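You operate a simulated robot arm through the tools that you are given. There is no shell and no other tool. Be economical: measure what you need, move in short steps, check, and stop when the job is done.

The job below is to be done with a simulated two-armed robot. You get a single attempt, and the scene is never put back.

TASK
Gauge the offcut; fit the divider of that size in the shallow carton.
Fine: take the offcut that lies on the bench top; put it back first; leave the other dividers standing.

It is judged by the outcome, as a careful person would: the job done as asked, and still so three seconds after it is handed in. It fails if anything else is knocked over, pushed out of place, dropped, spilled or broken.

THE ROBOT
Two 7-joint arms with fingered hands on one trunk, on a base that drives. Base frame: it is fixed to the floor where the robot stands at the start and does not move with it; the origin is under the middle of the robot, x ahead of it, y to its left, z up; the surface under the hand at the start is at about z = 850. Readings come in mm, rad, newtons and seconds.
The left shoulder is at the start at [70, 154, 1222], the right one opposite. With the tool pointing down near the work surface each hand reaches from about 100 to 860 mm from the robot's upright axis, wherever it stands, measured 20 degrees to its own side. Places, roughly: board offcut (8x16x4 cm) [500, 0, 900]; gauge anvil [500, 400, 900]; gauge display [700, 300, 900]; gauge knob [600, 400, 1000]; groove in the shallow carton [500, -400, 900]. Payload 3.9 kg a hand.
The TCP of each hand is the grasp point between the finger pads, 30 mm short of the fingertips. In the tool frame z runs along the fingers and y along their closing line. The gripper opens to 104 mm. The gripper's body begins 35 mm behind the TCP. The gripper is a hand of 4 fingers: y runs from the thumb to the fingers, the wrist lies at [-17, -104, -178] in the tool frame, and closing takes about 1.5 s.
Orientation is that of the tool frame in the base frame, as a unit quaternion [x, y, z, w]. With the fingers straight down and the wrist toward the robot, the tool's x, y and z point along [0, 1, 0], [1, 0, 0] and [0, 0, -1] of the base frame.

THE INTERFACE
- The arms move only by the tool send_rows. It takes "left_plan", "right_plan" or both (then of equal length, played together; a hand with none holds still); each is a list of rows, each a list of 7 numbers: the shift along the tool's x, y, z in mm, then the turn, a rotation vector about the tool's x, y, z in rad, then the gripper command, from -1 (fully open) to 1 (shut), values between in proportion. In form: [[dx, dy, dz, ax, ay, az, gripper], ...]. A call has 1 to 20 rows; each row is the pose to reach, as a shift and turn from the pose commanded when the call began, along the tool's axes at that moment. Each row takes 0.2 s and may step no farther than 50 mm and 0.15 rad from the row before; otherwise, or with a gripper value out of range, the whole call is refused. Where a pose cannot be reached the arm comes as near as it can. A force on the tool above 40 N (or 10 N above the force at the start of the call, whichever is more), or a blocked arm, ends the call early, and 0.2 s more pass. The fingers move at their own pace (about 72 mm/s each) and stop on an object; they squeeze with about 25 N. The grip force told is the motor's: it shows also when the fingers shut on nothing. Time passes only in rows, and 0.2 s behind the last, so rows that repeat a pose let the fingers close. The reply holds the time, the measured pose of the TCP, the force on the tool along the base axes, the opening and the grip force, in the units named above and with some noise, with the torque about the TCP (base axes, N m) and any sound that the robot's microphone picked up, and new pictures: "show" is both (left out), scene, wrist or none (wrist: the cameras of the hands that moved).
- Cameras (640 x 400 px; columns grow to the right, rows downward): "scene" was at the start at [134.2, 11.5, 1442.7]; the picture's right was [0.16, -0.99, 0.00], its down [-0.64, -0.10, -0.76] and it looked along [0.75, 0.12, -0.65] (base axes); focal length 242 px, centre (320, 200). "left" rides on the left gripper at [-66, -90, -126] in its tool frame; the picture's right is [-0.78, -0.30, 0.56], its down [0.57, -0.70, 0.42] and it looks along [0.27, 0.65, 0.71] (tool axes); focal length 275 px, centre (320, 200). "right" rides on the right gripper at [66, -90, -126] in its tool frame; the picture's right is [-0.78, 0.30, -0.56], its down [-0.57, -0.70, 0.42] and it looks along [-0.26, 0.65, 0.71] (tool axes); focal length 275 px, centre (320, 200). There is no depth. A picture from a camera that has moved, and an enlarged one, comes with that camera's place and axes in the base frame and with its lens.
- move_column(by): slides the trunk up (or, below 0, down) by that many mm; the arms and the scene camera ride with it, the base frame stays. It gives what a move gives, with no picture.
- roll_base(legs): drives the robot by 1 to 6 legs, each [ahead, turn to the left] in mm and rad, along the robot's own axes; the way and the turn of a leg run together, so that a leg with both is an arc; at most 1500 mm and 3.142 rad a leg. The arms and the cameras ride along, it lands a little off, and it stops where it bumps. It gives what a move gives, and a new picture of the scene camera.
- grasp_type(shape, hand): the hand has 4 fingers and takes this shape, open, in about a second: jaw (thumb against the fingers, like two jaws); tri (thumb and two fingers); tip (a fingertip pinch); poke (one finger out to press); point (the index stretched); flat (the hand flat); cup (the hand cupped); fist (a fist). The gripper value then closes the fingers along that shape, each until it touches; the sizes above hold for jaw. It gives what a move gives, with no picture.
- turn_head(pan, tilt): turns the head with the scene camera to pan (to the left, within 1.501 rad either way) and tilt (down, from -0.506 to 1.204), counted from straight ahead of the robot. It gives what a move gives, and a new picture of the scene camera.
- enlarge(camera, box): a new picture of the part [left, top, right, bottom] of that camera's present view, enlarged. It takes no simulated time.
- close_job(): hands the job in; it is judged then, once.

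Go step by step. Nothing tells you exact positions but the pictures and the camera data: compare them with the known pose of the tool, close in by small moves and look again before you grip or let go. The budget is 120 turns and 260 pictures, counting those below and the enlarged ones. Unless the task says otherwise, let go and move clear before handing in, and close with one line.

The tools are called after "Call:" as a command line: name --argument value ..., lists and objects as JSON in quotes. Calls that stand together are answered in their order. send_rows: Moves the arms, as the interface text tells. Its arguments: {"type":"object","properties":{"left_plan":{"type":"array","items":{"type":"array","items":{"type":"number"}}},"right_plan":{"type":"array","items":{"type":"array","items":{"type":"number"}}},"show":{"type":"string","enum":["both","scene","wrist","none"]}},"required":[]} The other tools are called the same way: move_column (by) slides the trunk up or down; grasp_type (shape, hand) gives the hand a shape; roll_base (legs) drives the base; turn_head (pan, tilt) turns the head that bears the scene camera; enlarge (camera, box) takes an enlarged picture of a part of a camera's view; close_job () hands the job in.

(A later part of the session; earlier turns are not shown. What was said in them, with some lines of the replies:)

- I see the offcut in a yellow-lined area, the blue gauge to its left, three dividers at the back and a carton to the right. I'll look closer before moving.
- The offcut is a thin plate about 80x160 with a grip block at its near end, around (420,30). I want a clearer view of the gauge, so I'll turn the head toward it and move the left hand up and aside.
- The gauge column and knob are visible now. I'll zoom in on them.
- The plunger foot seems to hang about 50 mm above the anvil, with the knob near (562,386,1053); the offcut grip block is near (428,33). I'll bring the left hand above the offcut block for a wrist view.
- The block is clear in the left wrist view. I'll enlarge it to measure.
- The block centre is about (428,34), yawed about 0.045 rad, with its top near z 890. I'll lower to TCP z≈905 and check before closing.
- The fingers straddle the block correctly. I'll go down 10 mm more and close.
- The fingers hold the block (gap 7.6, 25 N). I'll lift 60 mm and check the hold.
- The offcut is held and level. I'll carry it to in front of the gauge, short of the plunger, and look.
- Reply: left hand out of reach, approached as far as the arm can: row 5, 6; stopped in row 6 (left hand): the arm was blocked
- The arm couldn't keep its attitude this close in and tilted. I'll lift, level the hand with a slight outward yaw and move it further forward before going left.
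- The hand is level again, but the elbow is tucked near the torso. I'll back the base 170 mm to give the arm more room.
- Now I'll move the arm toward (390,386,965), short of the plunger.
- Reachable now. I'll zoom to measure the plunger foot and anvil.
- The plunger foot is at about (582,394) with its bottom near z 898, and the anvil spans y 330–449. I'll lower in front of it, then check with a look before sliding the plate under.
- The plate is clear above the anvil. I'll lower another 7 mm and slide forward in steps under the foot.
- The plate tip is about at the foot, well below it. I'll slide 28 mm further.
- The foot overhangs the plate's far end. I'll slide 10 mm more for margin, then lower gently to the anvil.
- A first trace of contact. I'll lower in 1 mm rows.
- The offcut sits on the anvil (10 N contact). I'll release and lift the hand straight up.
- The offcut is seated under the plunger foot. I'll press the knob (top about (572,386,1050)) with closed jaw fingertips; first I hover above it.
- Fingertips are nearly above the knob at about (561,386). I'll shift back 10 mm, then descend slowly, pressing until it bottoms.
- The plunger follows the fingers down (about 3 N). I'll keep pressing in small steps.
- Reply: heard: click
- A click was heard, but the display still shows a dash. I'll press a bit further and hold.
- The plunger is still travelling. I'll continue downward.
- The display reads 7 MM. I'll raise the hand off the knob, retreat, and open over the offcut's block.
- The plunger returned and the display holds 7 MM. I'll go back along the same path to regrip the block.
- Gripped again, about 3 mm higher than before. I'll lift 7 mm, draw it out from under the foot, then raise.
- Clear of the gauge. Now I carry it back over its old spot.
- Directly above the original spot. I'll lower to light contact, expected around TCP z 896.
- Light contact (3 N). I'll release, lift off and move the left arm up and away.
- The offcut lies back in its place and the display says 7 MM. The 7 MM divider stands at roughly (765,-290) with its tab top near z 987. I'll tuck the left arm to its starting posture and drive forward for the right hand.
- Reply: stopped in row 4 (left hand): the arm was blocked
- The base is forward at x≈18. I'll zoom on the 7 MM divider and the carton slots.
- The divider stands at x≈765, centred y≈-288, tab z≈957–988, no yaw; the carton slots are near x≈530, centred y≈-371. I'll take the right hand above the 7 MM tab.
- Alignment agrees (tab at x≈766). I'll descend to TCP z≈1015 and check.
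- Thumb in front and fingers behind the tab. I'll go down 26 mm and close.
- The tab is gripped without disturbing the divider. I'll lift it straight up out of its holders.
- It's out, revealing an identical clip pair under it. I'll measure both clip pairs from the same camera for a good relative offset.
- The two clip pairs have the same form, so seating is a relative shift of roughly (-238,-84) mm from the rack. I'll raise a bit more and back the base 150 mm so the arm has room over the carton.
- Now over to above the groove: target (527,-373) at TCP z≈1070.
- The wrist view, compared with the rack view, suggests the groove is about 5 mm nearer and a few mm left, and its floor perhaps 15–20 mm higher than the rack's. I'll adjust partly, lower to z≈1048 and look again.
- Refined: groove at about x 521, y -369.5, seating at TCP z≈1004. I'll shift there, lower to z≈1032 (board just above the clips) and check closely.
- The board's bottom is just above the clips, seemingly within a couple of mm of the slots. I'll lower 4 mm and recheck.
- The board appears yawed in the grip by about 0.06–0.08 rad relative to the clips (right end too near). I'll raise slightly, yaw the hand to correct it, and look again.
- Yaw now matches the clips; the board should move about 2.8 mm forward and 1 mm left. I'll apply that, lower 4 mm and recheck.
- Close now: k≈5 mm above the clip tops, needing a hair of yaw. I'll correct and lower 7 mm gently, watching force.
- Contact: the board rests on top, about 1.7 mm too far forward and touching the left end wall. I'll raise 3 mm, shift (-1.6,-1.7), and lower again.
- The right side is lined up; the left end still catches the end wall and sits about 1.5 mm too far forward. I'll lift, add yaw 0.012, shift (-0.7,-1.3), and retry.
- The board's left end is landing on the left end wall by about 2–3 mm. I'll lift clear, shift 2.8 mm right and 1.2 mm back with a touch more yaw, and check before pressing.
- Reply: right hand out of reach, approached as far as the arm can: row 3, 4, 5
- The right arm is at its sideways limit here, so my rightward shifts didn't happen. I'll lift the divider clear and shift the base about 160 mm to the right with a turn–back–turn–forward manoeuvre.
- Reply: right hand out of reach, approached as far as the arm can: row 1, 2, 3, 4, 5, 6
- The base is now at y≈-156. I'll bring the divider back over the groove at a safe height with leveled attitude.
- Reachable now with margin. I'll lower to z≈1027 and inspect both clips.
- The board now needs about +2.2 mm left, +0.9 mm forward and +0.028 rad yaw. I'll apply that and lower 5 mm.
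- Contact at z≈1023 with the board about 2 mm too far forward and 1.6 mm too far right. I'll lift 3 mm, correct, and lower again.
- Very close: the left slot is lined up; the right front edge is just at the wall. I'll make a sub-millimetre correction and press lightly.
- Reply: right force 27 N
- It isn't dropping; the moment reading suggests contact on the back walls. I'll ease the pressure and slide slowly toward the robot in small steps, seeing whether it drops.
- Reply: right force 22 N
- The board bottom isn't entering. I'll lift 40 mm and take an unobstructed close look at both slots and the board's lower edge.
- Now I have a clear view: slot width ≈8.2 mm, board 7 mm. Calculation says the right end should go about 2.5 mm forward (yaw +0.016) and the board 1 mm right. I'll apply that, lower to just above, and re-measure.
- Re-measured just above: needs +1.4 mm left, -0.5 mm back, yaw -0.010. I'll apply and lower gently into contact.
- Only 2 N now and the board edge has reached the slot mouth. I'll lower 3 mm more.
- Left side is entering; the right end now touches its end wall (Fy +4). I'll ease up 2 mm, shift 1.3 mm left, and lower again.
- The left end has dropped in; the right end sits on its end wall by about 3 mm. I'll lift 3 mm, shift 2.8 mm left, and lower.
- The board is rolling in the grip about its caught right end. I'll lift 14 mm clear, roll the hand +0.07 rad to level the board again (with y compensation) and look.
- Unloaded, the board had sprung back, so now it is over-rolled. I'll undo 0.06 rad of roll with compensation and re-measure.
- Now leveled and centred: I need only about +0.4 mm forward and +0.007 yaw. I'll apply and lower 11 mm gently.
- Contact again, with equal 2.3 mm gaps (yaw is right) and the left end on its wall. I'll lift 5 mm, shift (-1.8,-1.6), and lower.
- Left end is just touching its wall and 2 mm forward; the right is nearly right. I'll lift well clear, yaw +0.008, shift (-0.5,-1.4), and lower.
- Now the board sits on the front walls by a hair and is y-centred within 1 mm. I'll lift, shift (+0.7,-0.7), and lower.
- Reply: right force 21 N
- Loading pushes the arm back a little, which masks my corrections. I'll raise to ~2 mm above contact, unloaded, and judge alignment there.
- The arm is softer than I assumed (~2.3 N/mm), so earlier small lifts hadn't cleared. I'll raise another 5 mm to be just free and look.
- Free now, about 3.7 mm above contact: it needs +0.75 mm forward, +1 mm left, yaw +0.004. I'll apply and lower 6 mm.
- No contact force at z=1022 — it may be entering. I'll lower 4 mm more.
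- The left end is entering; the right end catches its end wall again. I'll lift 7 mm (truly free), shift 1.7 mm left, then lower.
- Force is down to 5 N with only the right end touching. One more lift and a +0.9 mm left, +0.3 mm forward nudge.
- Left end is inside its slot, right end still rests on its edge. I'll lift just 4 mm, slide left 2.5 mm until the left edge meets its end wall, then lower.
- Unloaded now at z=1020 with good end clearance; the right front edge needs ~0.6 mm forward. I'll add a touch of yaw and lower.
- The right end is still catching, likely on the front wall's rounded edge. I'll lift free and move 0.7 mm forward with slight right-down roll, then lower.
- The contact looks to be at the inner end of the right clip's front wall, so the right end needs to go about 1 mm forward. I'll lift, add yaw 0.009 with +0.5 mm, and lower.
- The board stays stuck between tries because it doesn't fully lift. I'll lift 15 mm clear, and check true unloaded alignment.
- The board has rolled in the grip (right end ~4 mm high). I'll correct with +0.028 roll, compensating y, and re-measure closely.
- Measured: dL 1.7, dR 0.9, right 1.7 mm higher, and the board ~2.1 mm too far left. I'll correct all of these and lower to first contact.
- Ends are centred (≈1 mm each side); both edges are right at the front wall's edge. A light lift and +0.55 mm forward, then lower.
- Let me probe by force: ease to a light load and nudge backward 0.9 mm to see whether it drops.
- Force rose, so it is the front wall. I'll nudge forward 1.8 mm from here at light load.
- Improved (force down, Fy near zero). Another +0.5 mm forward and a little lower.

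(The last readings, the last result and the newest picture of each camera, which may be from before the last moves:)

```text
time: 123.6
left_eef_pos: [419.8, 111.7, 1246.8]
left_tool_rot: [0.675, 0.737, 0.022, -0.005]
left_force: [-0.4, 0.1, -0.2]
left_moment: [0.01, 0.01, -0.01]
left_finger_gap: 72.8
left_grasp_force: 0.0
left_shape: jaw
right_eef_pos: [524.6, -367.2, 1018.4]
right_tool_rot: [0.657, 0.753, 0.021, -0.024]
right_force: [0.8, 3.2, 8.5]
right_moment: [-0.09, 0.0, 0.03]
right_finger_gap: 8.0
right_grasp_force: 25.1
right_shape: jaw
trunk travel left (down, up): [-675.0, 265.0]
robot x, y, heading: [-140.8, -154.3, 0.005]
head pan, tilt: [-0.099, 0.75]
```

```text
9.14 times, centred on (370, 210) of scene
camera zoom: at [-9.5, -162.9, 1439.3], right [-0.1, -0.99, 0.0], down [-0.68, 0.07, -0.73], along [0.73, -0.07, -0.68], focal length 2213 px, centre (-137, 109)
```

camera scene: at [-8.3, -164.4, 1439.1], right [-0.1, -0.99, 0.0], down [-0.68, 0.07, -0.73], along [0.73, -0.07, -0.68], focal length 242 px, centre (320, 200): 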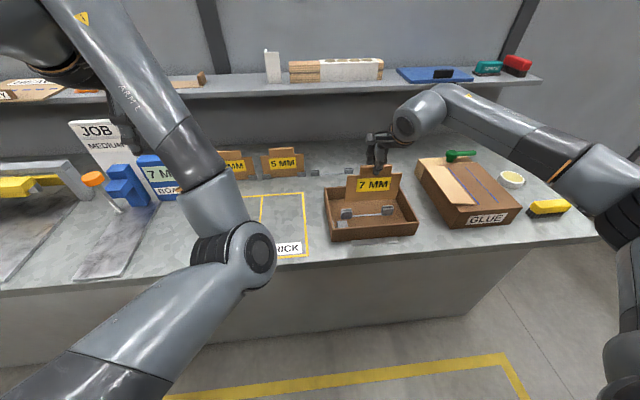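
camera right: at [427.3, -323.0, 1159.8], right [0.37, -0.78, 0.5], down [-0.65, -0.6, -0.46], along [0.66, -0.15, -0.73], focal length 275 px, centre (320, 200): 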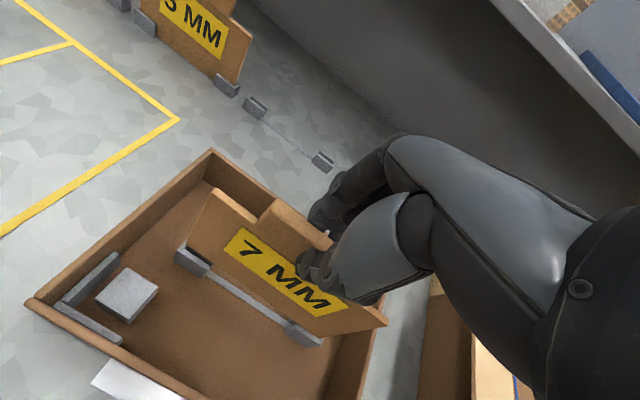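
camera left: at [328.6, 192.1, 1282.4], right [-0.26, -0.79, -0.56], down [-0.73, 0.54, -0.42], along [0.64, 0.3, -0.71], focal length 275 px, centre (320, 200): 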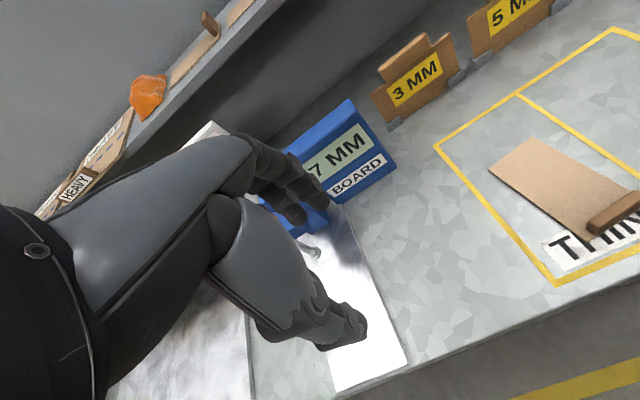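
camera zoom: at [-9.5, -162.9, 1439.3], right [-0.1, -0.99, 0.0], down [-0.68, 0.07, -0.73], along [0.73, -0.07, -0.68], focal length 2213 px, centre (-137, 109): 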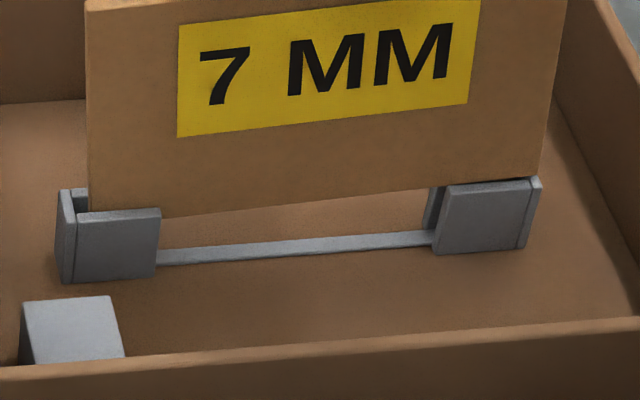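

Now x is good; the right bottom corner has slid over its end wall, with 4 mm spare at left. I'll lift 5 mm, shift 2.8 mm left, and lower lightly.

Call:
send_rows --right_plan '[[0, 0, -3, 0, 0, 0, 1], [0, 0, -5.5, 0, 0, 0, 1], [0, 0, -5.5, 0, 0, 0, 1], [1.5, 0.15, -5.5, 0, 0, 0, 1], [2.8, 0.3, -5.5, 0, 0, 0, 1], [2.8, 0.3, -4, 0, 0, 0, 1], [2.8, 0.3, -2.5, 0, 0, 0, 1], [2.8, 0.3, -1.5, 0, 0, 0, 1]]' --show "none"

Call:
enlarge --camera "right" --box '[285, 305, 345, 365]'

Call:
enlarge --camera "scene" --box '[335, 190, 405, 230]'

```text
time: 125.4
left_eef_pos: [421.4, 109.9, 1246.6]
left_tool_rot: [0.676, 0.737, 0.022, -0.006]
left_force: [0.6, 0.0, -1.8]
left_moment: [0.0, -0.01, 0.01]
left_finger_gap: 72.4
left_grasp_force: 0.0
left_shape: jaw
right_eef_pos: [522.7, -366.2, 1018.5]
right_tool_rot: [0.658, 0.753, 0.021, -0.024]
right_force: [1.0, -1.3, 0.3]
right_moment: [-0.08, 0.04, 0.01]
right_finger_gap: 7.8
right_grasp_force: 24.2
right_shape: jaw
trunk travel left (down, up): [-675.0, 265.0]
robot x, y, heading: [-142.6, -152.4, -0.001]
head pan, tilt: [-0.099, 0.75]
```

```text
6.67 times, centred on (315, 335) of right
camera zoom: at [427.6, -320.5, 1147.8], right [0.4, -0.76, 0.51], down [-0.62, -0.63, -0.46], along [0.67, -0.13, -0.73], focal length 1835 px, centre (353, -700)
```

zoom: 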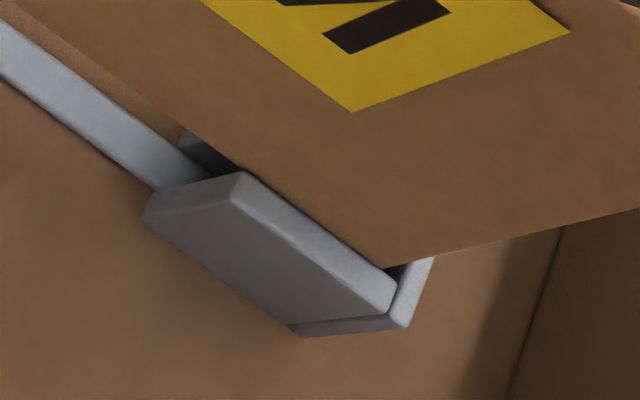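

```text
9.14 times, centred on (370, 210) of scene
camera zoom: at [-8.1, -164.4, 1439.1], right [-0.1, -0.99, 0.0], down [-0.68, 0.07, -0.73], along [0.73, -0.07, -0.68], focal length 2213 px, centre (-137, 109)
```

zoom: 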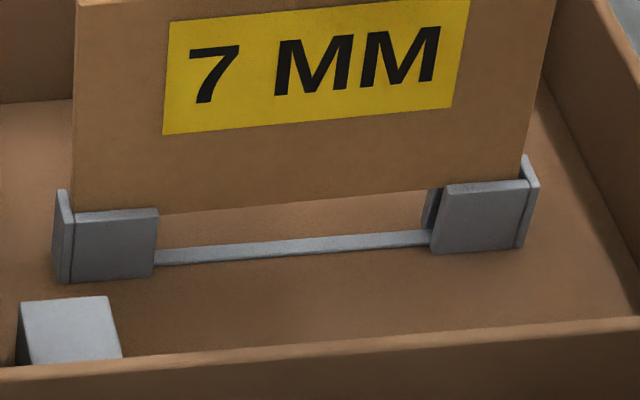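

No contact force at z≈1018.5 and both ends look to be inside the slots. I'll lower 6 mm.

Call:
send_rows --right_plan '[[0, 0, 1.5, 0, 0, 0, 1], [0, 0, 3, 0, 0, 0, 1], [0, 0, 4.5, 0, 0, 0, 1], [0, 0, 6, 0, 0, 0, 1], [0, 0, 6, 0, 0, 0, 1]]' --show "none"

Call:
enlarge --camera "scene" --box '[335, 190, 405, 230]'

```text
time: 126.6
left_eef_pos: [421.0, 110.2, 1245.7]
left_tool_rot: [0.676, 0.737, 0.022, -0.006]
left_force: [-0.1, -0.4, 0.5]
left_moment: [0.0, 0.03, -0.04]
left_finger_gap: 72.4
left_grasp_force: 0.0
left_shape: jaw
right_eef_pos: [523.4, -365.8, 1012.5]
right_tool_rot: [0.658, 0.753, 0.021, -0.023]
right_force: [-0.1, -1.0, -0.2]
right_moment: [-0.11, 0.0, 0.0]
right_finger_gap: 7.7
right_grasp_force: 24.9
right_shape: jaw
trunk travel left (down, up): [-675.0, 265.0]
robot x, y, heading: [-139.5, -155.0, -0.006]
head pan, tilt: [-0.099, 0.75]
```

```text
9.14 times, centred on (370, 210) of scene
camera zoom: at [-8.1, -164.5, 1439.1], right [-0.1, -0.99, 0.0], down [-0.68, 0.07, -0.73], along [0.73, -0.07, -0.68], focal length 2213 px, centre (-137, 109)
```

zoom: 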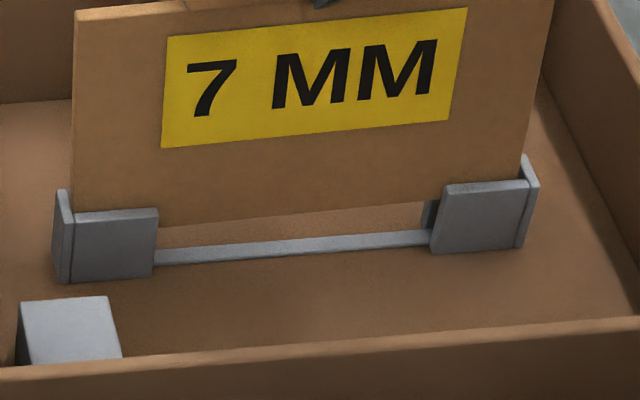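

Both ends are in the slots. I'll lower further until it bottoms.

Call:
send_rows --right_plan '[[0, 0, 2, 0, 0, 0, 1], [0, 0, 4, 0, 0, 0, 1], [0, 0, 6, 0, 0, 0, 1], [0, 0, 8, 0, 0, 0, 1], [0, 0, 10, 0, 0, 0, 1], [0, 0, 10, 0, 0, 0, 1]]' --show "none"

Call:
enlarge --camera "scene" --box '[335, 190, 405, 230]'

```text
time: 128.0
left_eef_pos: [420.6, 110.6, 1246.9]
left_tool_rot: [0.676, 0.737, 0.022, -0.006]
left_force: [0.0, -0.3, 0.6]
left_moment: [0.01, -0.01, -0.02]
left_finger_gap: 72.4
left_grasp_force: 0.1
left_shape: jaw
right_eef_pos: [522.4, -365.2, 1003.3]
right_tool_rot: [0.658, 0.752, 0.021, -0.023]
right_force: [0.2, -1.3, 0.4]
right_moment: [-0.12, 0.02, 0.01]
right_finger_gap: 7.7
right_grasp_force: 25.4
right_shape: jaw
trunk travel left (down, up): [-675.0, 265.0]
robot x, y, heading: [-137.1, -153.3, -0.002]
head pan, tilt: [-0.099, 0.75]
```

```text
9.14 times, centred on (370, 210) of scene
camera zoom: at [-8.2, -164.6, 1439.1], right [-0.1, -0.99, 0.0], down [-0.68, 0.07, -0.73], along [0.73, -0.07, -0.68], focal length 2213 px, centre (-137, 109)
```

zoom: 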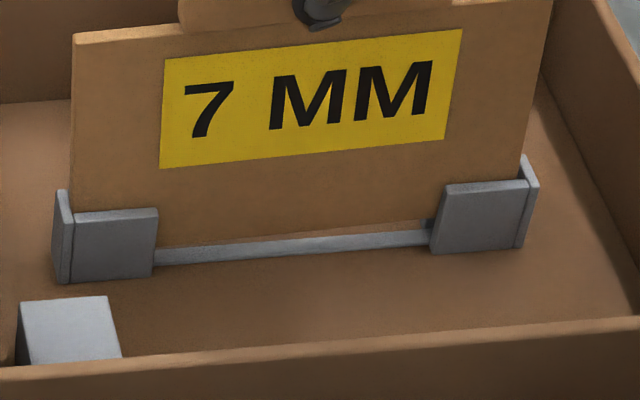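

Almost at the bottom. A few more millimetres, slowly.

Call:
send_rows --right_plan '[[0, 0, 1.5, 0, 0, 0, 1], [0, 0, 3, 0, 0, 0, 1], [0, 0, 4.5, 0, 0, 0, 1], [0, 0, 6, 0, 0, 0, 1], [0, 0, 6, 0, 0, 0, 1]]' --show "none"

Call:
enlarge --camera "scene" --box '[335, 190, 405, 230]'

```text
time: 129.2
left_eef_pos: [422.4, 108.8, 1246.2]
left_tool_rot: [0.676, 0.736, 0.022, -0.006]
left_force: [0.1, 0.3, -0.1]
left_moment: [0.0, 0.02, 0.02]
left_finger_gap: 72.5
left_grasp_force: 0.1
left_shape: jaw
right_eef_pos: [523.5, -365.5, 997.1]
right_tool_rot: [0.658, 0.753, 0.022, -0.024]
right_force: [-0.2, -2.7, 2.2]
right_moment: [-0.16, -0.01, 0.01]
right_finger_gap: 7.6
right_grasp_force: 25.0
right_shape: jaw
trunk travel left (down, up): [-675.0, 265.0]
robot x, y, heading: [-141.9, -148.1, -0.002]
head pan, tilt: [-0.099, 0.75]
```

```text
9.14 times, centred on (370, 210) of scene
camera zoom: at [-8.4, -164.8, 1439.1], right [-0.1, -0.99, 0.0], down [-0.68, 0.07, -0.73], along [0.73, -0.07, -0.68], focal length 2213 px, centre (-137, 109)
```

zoom: 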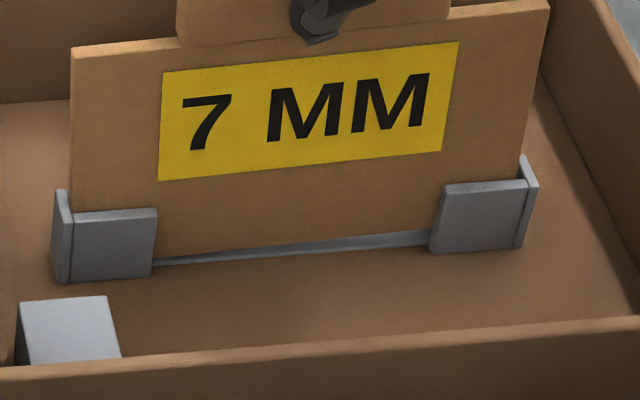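

Left is down; the right is still slightly high. I'll add +0.025 roll with y compensation and lower 3 mm.

Call:
send_rows --right_plan '[[-1.8, 0, 0, 0, 0.012, 0, 1], [-3.8, 0, 0.5, 0, 0.025, 0, 1], [-3.8, 0, 2, 0, 0.025, 0, 1], [-3.8, 0, 3.5, 0, 0.025, 0, 1], [-3.8, 0, 3.5, 0, 0.025, 0, 1]]' --show "none"

Call:
enlarge --camera "scene" --box '[335, 190, 405, 230]'

```text
time: 130.4
left_eef_pos: [418.9, 108.2, 1246.6]
left_tool_rot: [0.676, 0.737, 0.022, -0.006]
left_force: [-1.1, 0.2, 1.1]
left_moment: [0.01, 0.01, 0.02]
left_finger_gap: 72.5
left_grasp_force: 0.1
left_shape: jaw
right_eef_pos: [523.6, -371.1, 993.5]
right_tool_rot: [0.657, 0.752, 0.029, -0.033]
right_force: [-5.0, -10.3, 4.5]
right_moment: [-0.2, 0.11, 0.01]
right_finger_gap: 7.5
right_grasp_force: 24.7
right_shape: jaw
trunk travel left (down, up): [-675.0, 265.0]
robot x, y, heading: [-144.0, -151.2, -0.005]
head pan, tilt: [-0.099, 0.75]
```

```text
9.14 times, centred on (370, 210) of scene
camera zoom: at [-10.1, -166.6, 1439.3], right [-0.1, -0.99, 0.0], down [-0.68, 0.07, -0.73], along [0.73, -0.07, -0.68], focal length 2213 px, centre (-137, 109)
```

zoom: 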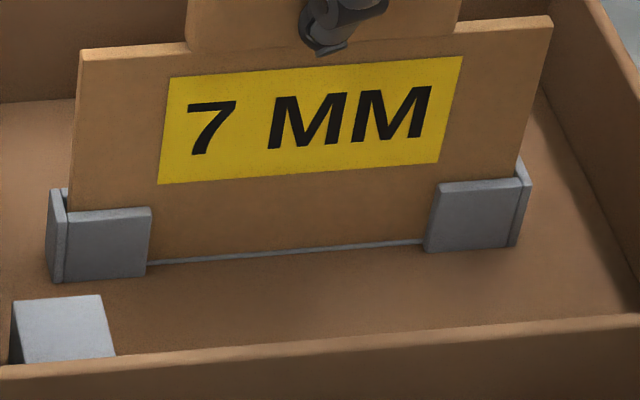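

The divider is fully down on the strip. There's side load from my roll, so I'll relax it before releasing.

Call:
send_rows --right_plan '[[-1, -0.5, -0.5, 0, 0, 0, 1], [-2, -1, -1, 0, 0, 0, 1], [-2.5, -1.2, -1, 0, 0, 0, 1]]' --show "none"

```text
time: 131.2
left_eef_pos: [420.3, 109.5, 1247.2]
left_tool_rot: [0.675, 0.738, 0.022, -0.006]
left_force: [-0.2, -0.2, -0.7]
left_moment: [-0.03, -0.02, -0.03]
left_finger_gap: 72.7
left_grasp_force: 0.0
left_shape: jaw
right_eef_pos: [523.1, -371.5, 993.5]
right_tool_rot: [0.657, 0.753, 0.029, -0.033]
right_force: [-4.2, -5.2, -0.8]
right_moment: [-0.14, 0.04, -0.03]
right_finger_gap: 7.8
right_grasp_force: 24.5
right_shape: jaw
trunk travel left (down, up): [-675.0, 265.0]
robot x, y, heading: [-144.1, -154.0, -0.006]
head pan, tilt: [-0.099, 0.75]
```

Call:
send_rows --right_plan '[[-1.5, -0.8, 0, 0, 0, 0, 1], [-2.3, -1.8, 0.5, 0, 0, 0, 1], [-2.3, -1.8, 0.5, 0, 0, 0, 1]]' --show "none"

Call:
enlarge --camera "scene" --box '[325, 160, 415, 230]'

```text
time: 132.0
left_eef_pos: [421.5, 111.8, 1244.6]
left_tool_rot: [0.675, 0.737, 0.023, -0.005]
left_force: [-0.6, 0.2, -0.3]
left_moment: [-0.03, -0.03, -0.01]
left_finger_gap: 72.6
left_grasp_force: 0.1
left_shape: jaw
right_eef_pos: [521.5, -372.0, 992.9]
right_tool_rot: [0.657, 0.753, 0.029, -0.033]
right_force: [0.6, 4.1, -2.2]
right_moment: [0.09, -0.02, 0.05]
right_finger_gap: 7.6
right_grasp_force: 25.2
right_shape: jaw
trunk travel left (down, up): [-675.0, 265.0]
robot x, y, heading: [-138.7, -153.6, -0.002]
head pan, tilt: [-0.099, 0.75]
```

```text
5.71 times, centred on (370, 195) of scene
camera zoom: at [-7.5, -163.1, 1439.1], right [-0.1, -0.99, 0.0], down [-0.68, 0.07, -0.73], along [0.73, -0.07, -0.68], focal length 1383 px, centre (34, 229)
```

zoom: 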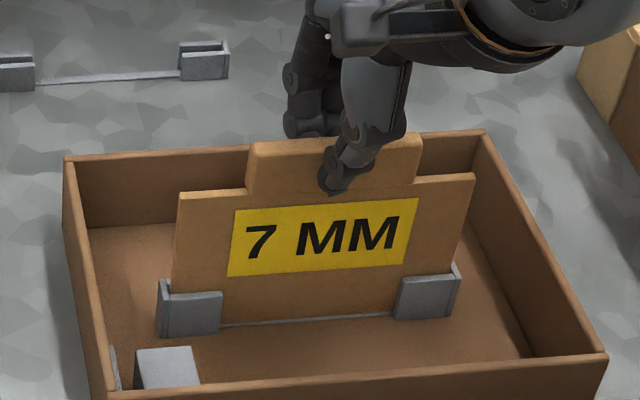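

Seated squarely with the carton undisturbed. I'll ease the last side load, open the fingers, and lift clear.

Call:
send_rows --right_plan '[[0.9, 0.1, -0.3, 0, 0, 0, 1], [0.9, 0.1, -0.3, 0, 0, 0, 0.85], [0.9, 0.1, -0.3, 0, 0, 0, 0.6], [0.9, 0.1, -0.3, 0, 0, 0, 0.3], [0.9, 0.1, -0.3, 0, 0, 0, 0.1], [0.9, 0.1, -0.3, 0, 0, 0, 0.1], [0.9, 0.1, -15, 0, 0, 0, 0.1], [0.9, 0.1, -40, 0, 0, 0, 0.1], [0.9, 0.1, -80, 0, 0, 0, 0.1], [0.9, 0.1, -125, 0, 0, 0, 0.1], [0.9, 0.1, -170, 0, 0, 0, 0.1], [0.9, 0.1, -170, 0, 0, 0, 0.1]]' --show "scene"

Call:
enlarge --camera "scene" --box '[325, 160, 415, 230]'

```text
time: 134.6
left_eef_pos: [421.8, 109.3, 1245.6]
left_tool_rot: [0.676, 0.737, 0.021, -0.007]
left_force: [-0.5, 0.0, -0.7]
left_moment: [0.01, -0.01, -0.01]
left_finger_gap: 72.5
left_grasp_force: 0.1
left_shape: jaw
right_eef_pos: [524.5, -388.0, 1162.2]
right_tool_rot: [0.657, 0.752, 0.028, -0.033]
right_force: [-0.4, 0.6, 0.5]
right_moment: [-0.02, 0.05, -0.03]
right_finger_gap: 46.3
right_grasp_force: 0.0
right_shape: jaw
trunk travel left (down, up): [-675.0, 265.0]
robot x, y, heading: [-141.3, -153.4, -0.004]
head pan, tilt: [-0.099, 0.75]
camera scene: at [-7.7, -164.6, 1439.1], right [-0.1, -0.99, 0.0], down [-0.68, 0.07, -0.73], along [0.73, -0.07, -0.68], focal length 242 px, centre (320, 200)
```

scene: 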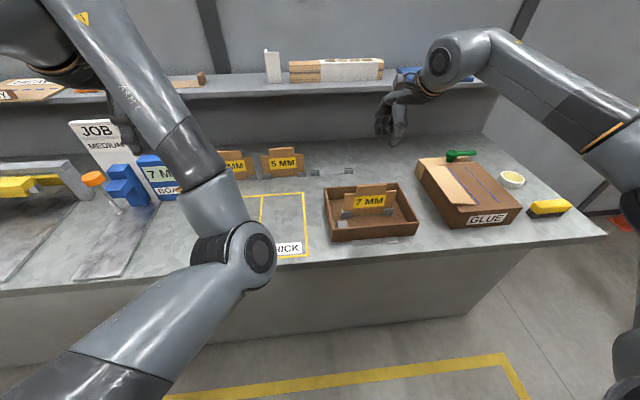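

```text
5.71 times, centred on (370, 195) of scene
camera zoom: at [-7.7, -164.6, 1439.1], right [-0.1, -0.99, 0.0], down [-0.68, 0.07, -0.73], along [0.73, -0.07, -0.68], focal length 1383 px, centre (34, 229)
```

zoom: 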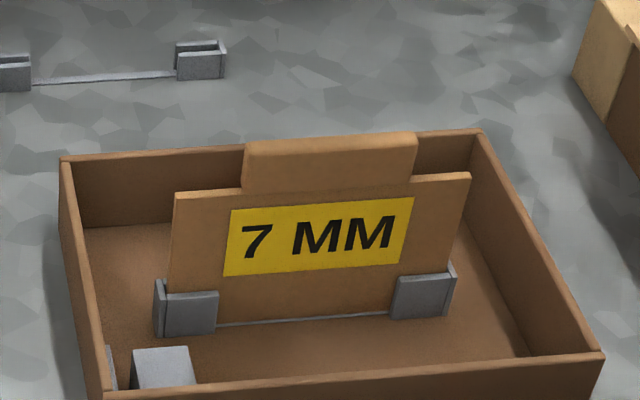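

The 7 MM divider stands fully seated in the carton's groove. The hands are clear, the offcut is back in place, and the other dividers are untouched, so I'm handing in.

Call:
close_job

```text
The job is handed in.
```

I gauged the offcut at 7 mm and put it back where it lay. The 7 MM divider is fully seated in the shallow carton's groove, and the 3 MM and 5 MM dividers are still standing. Seating it took many tries with some pressing on the clips, but the carton did not appear to move.
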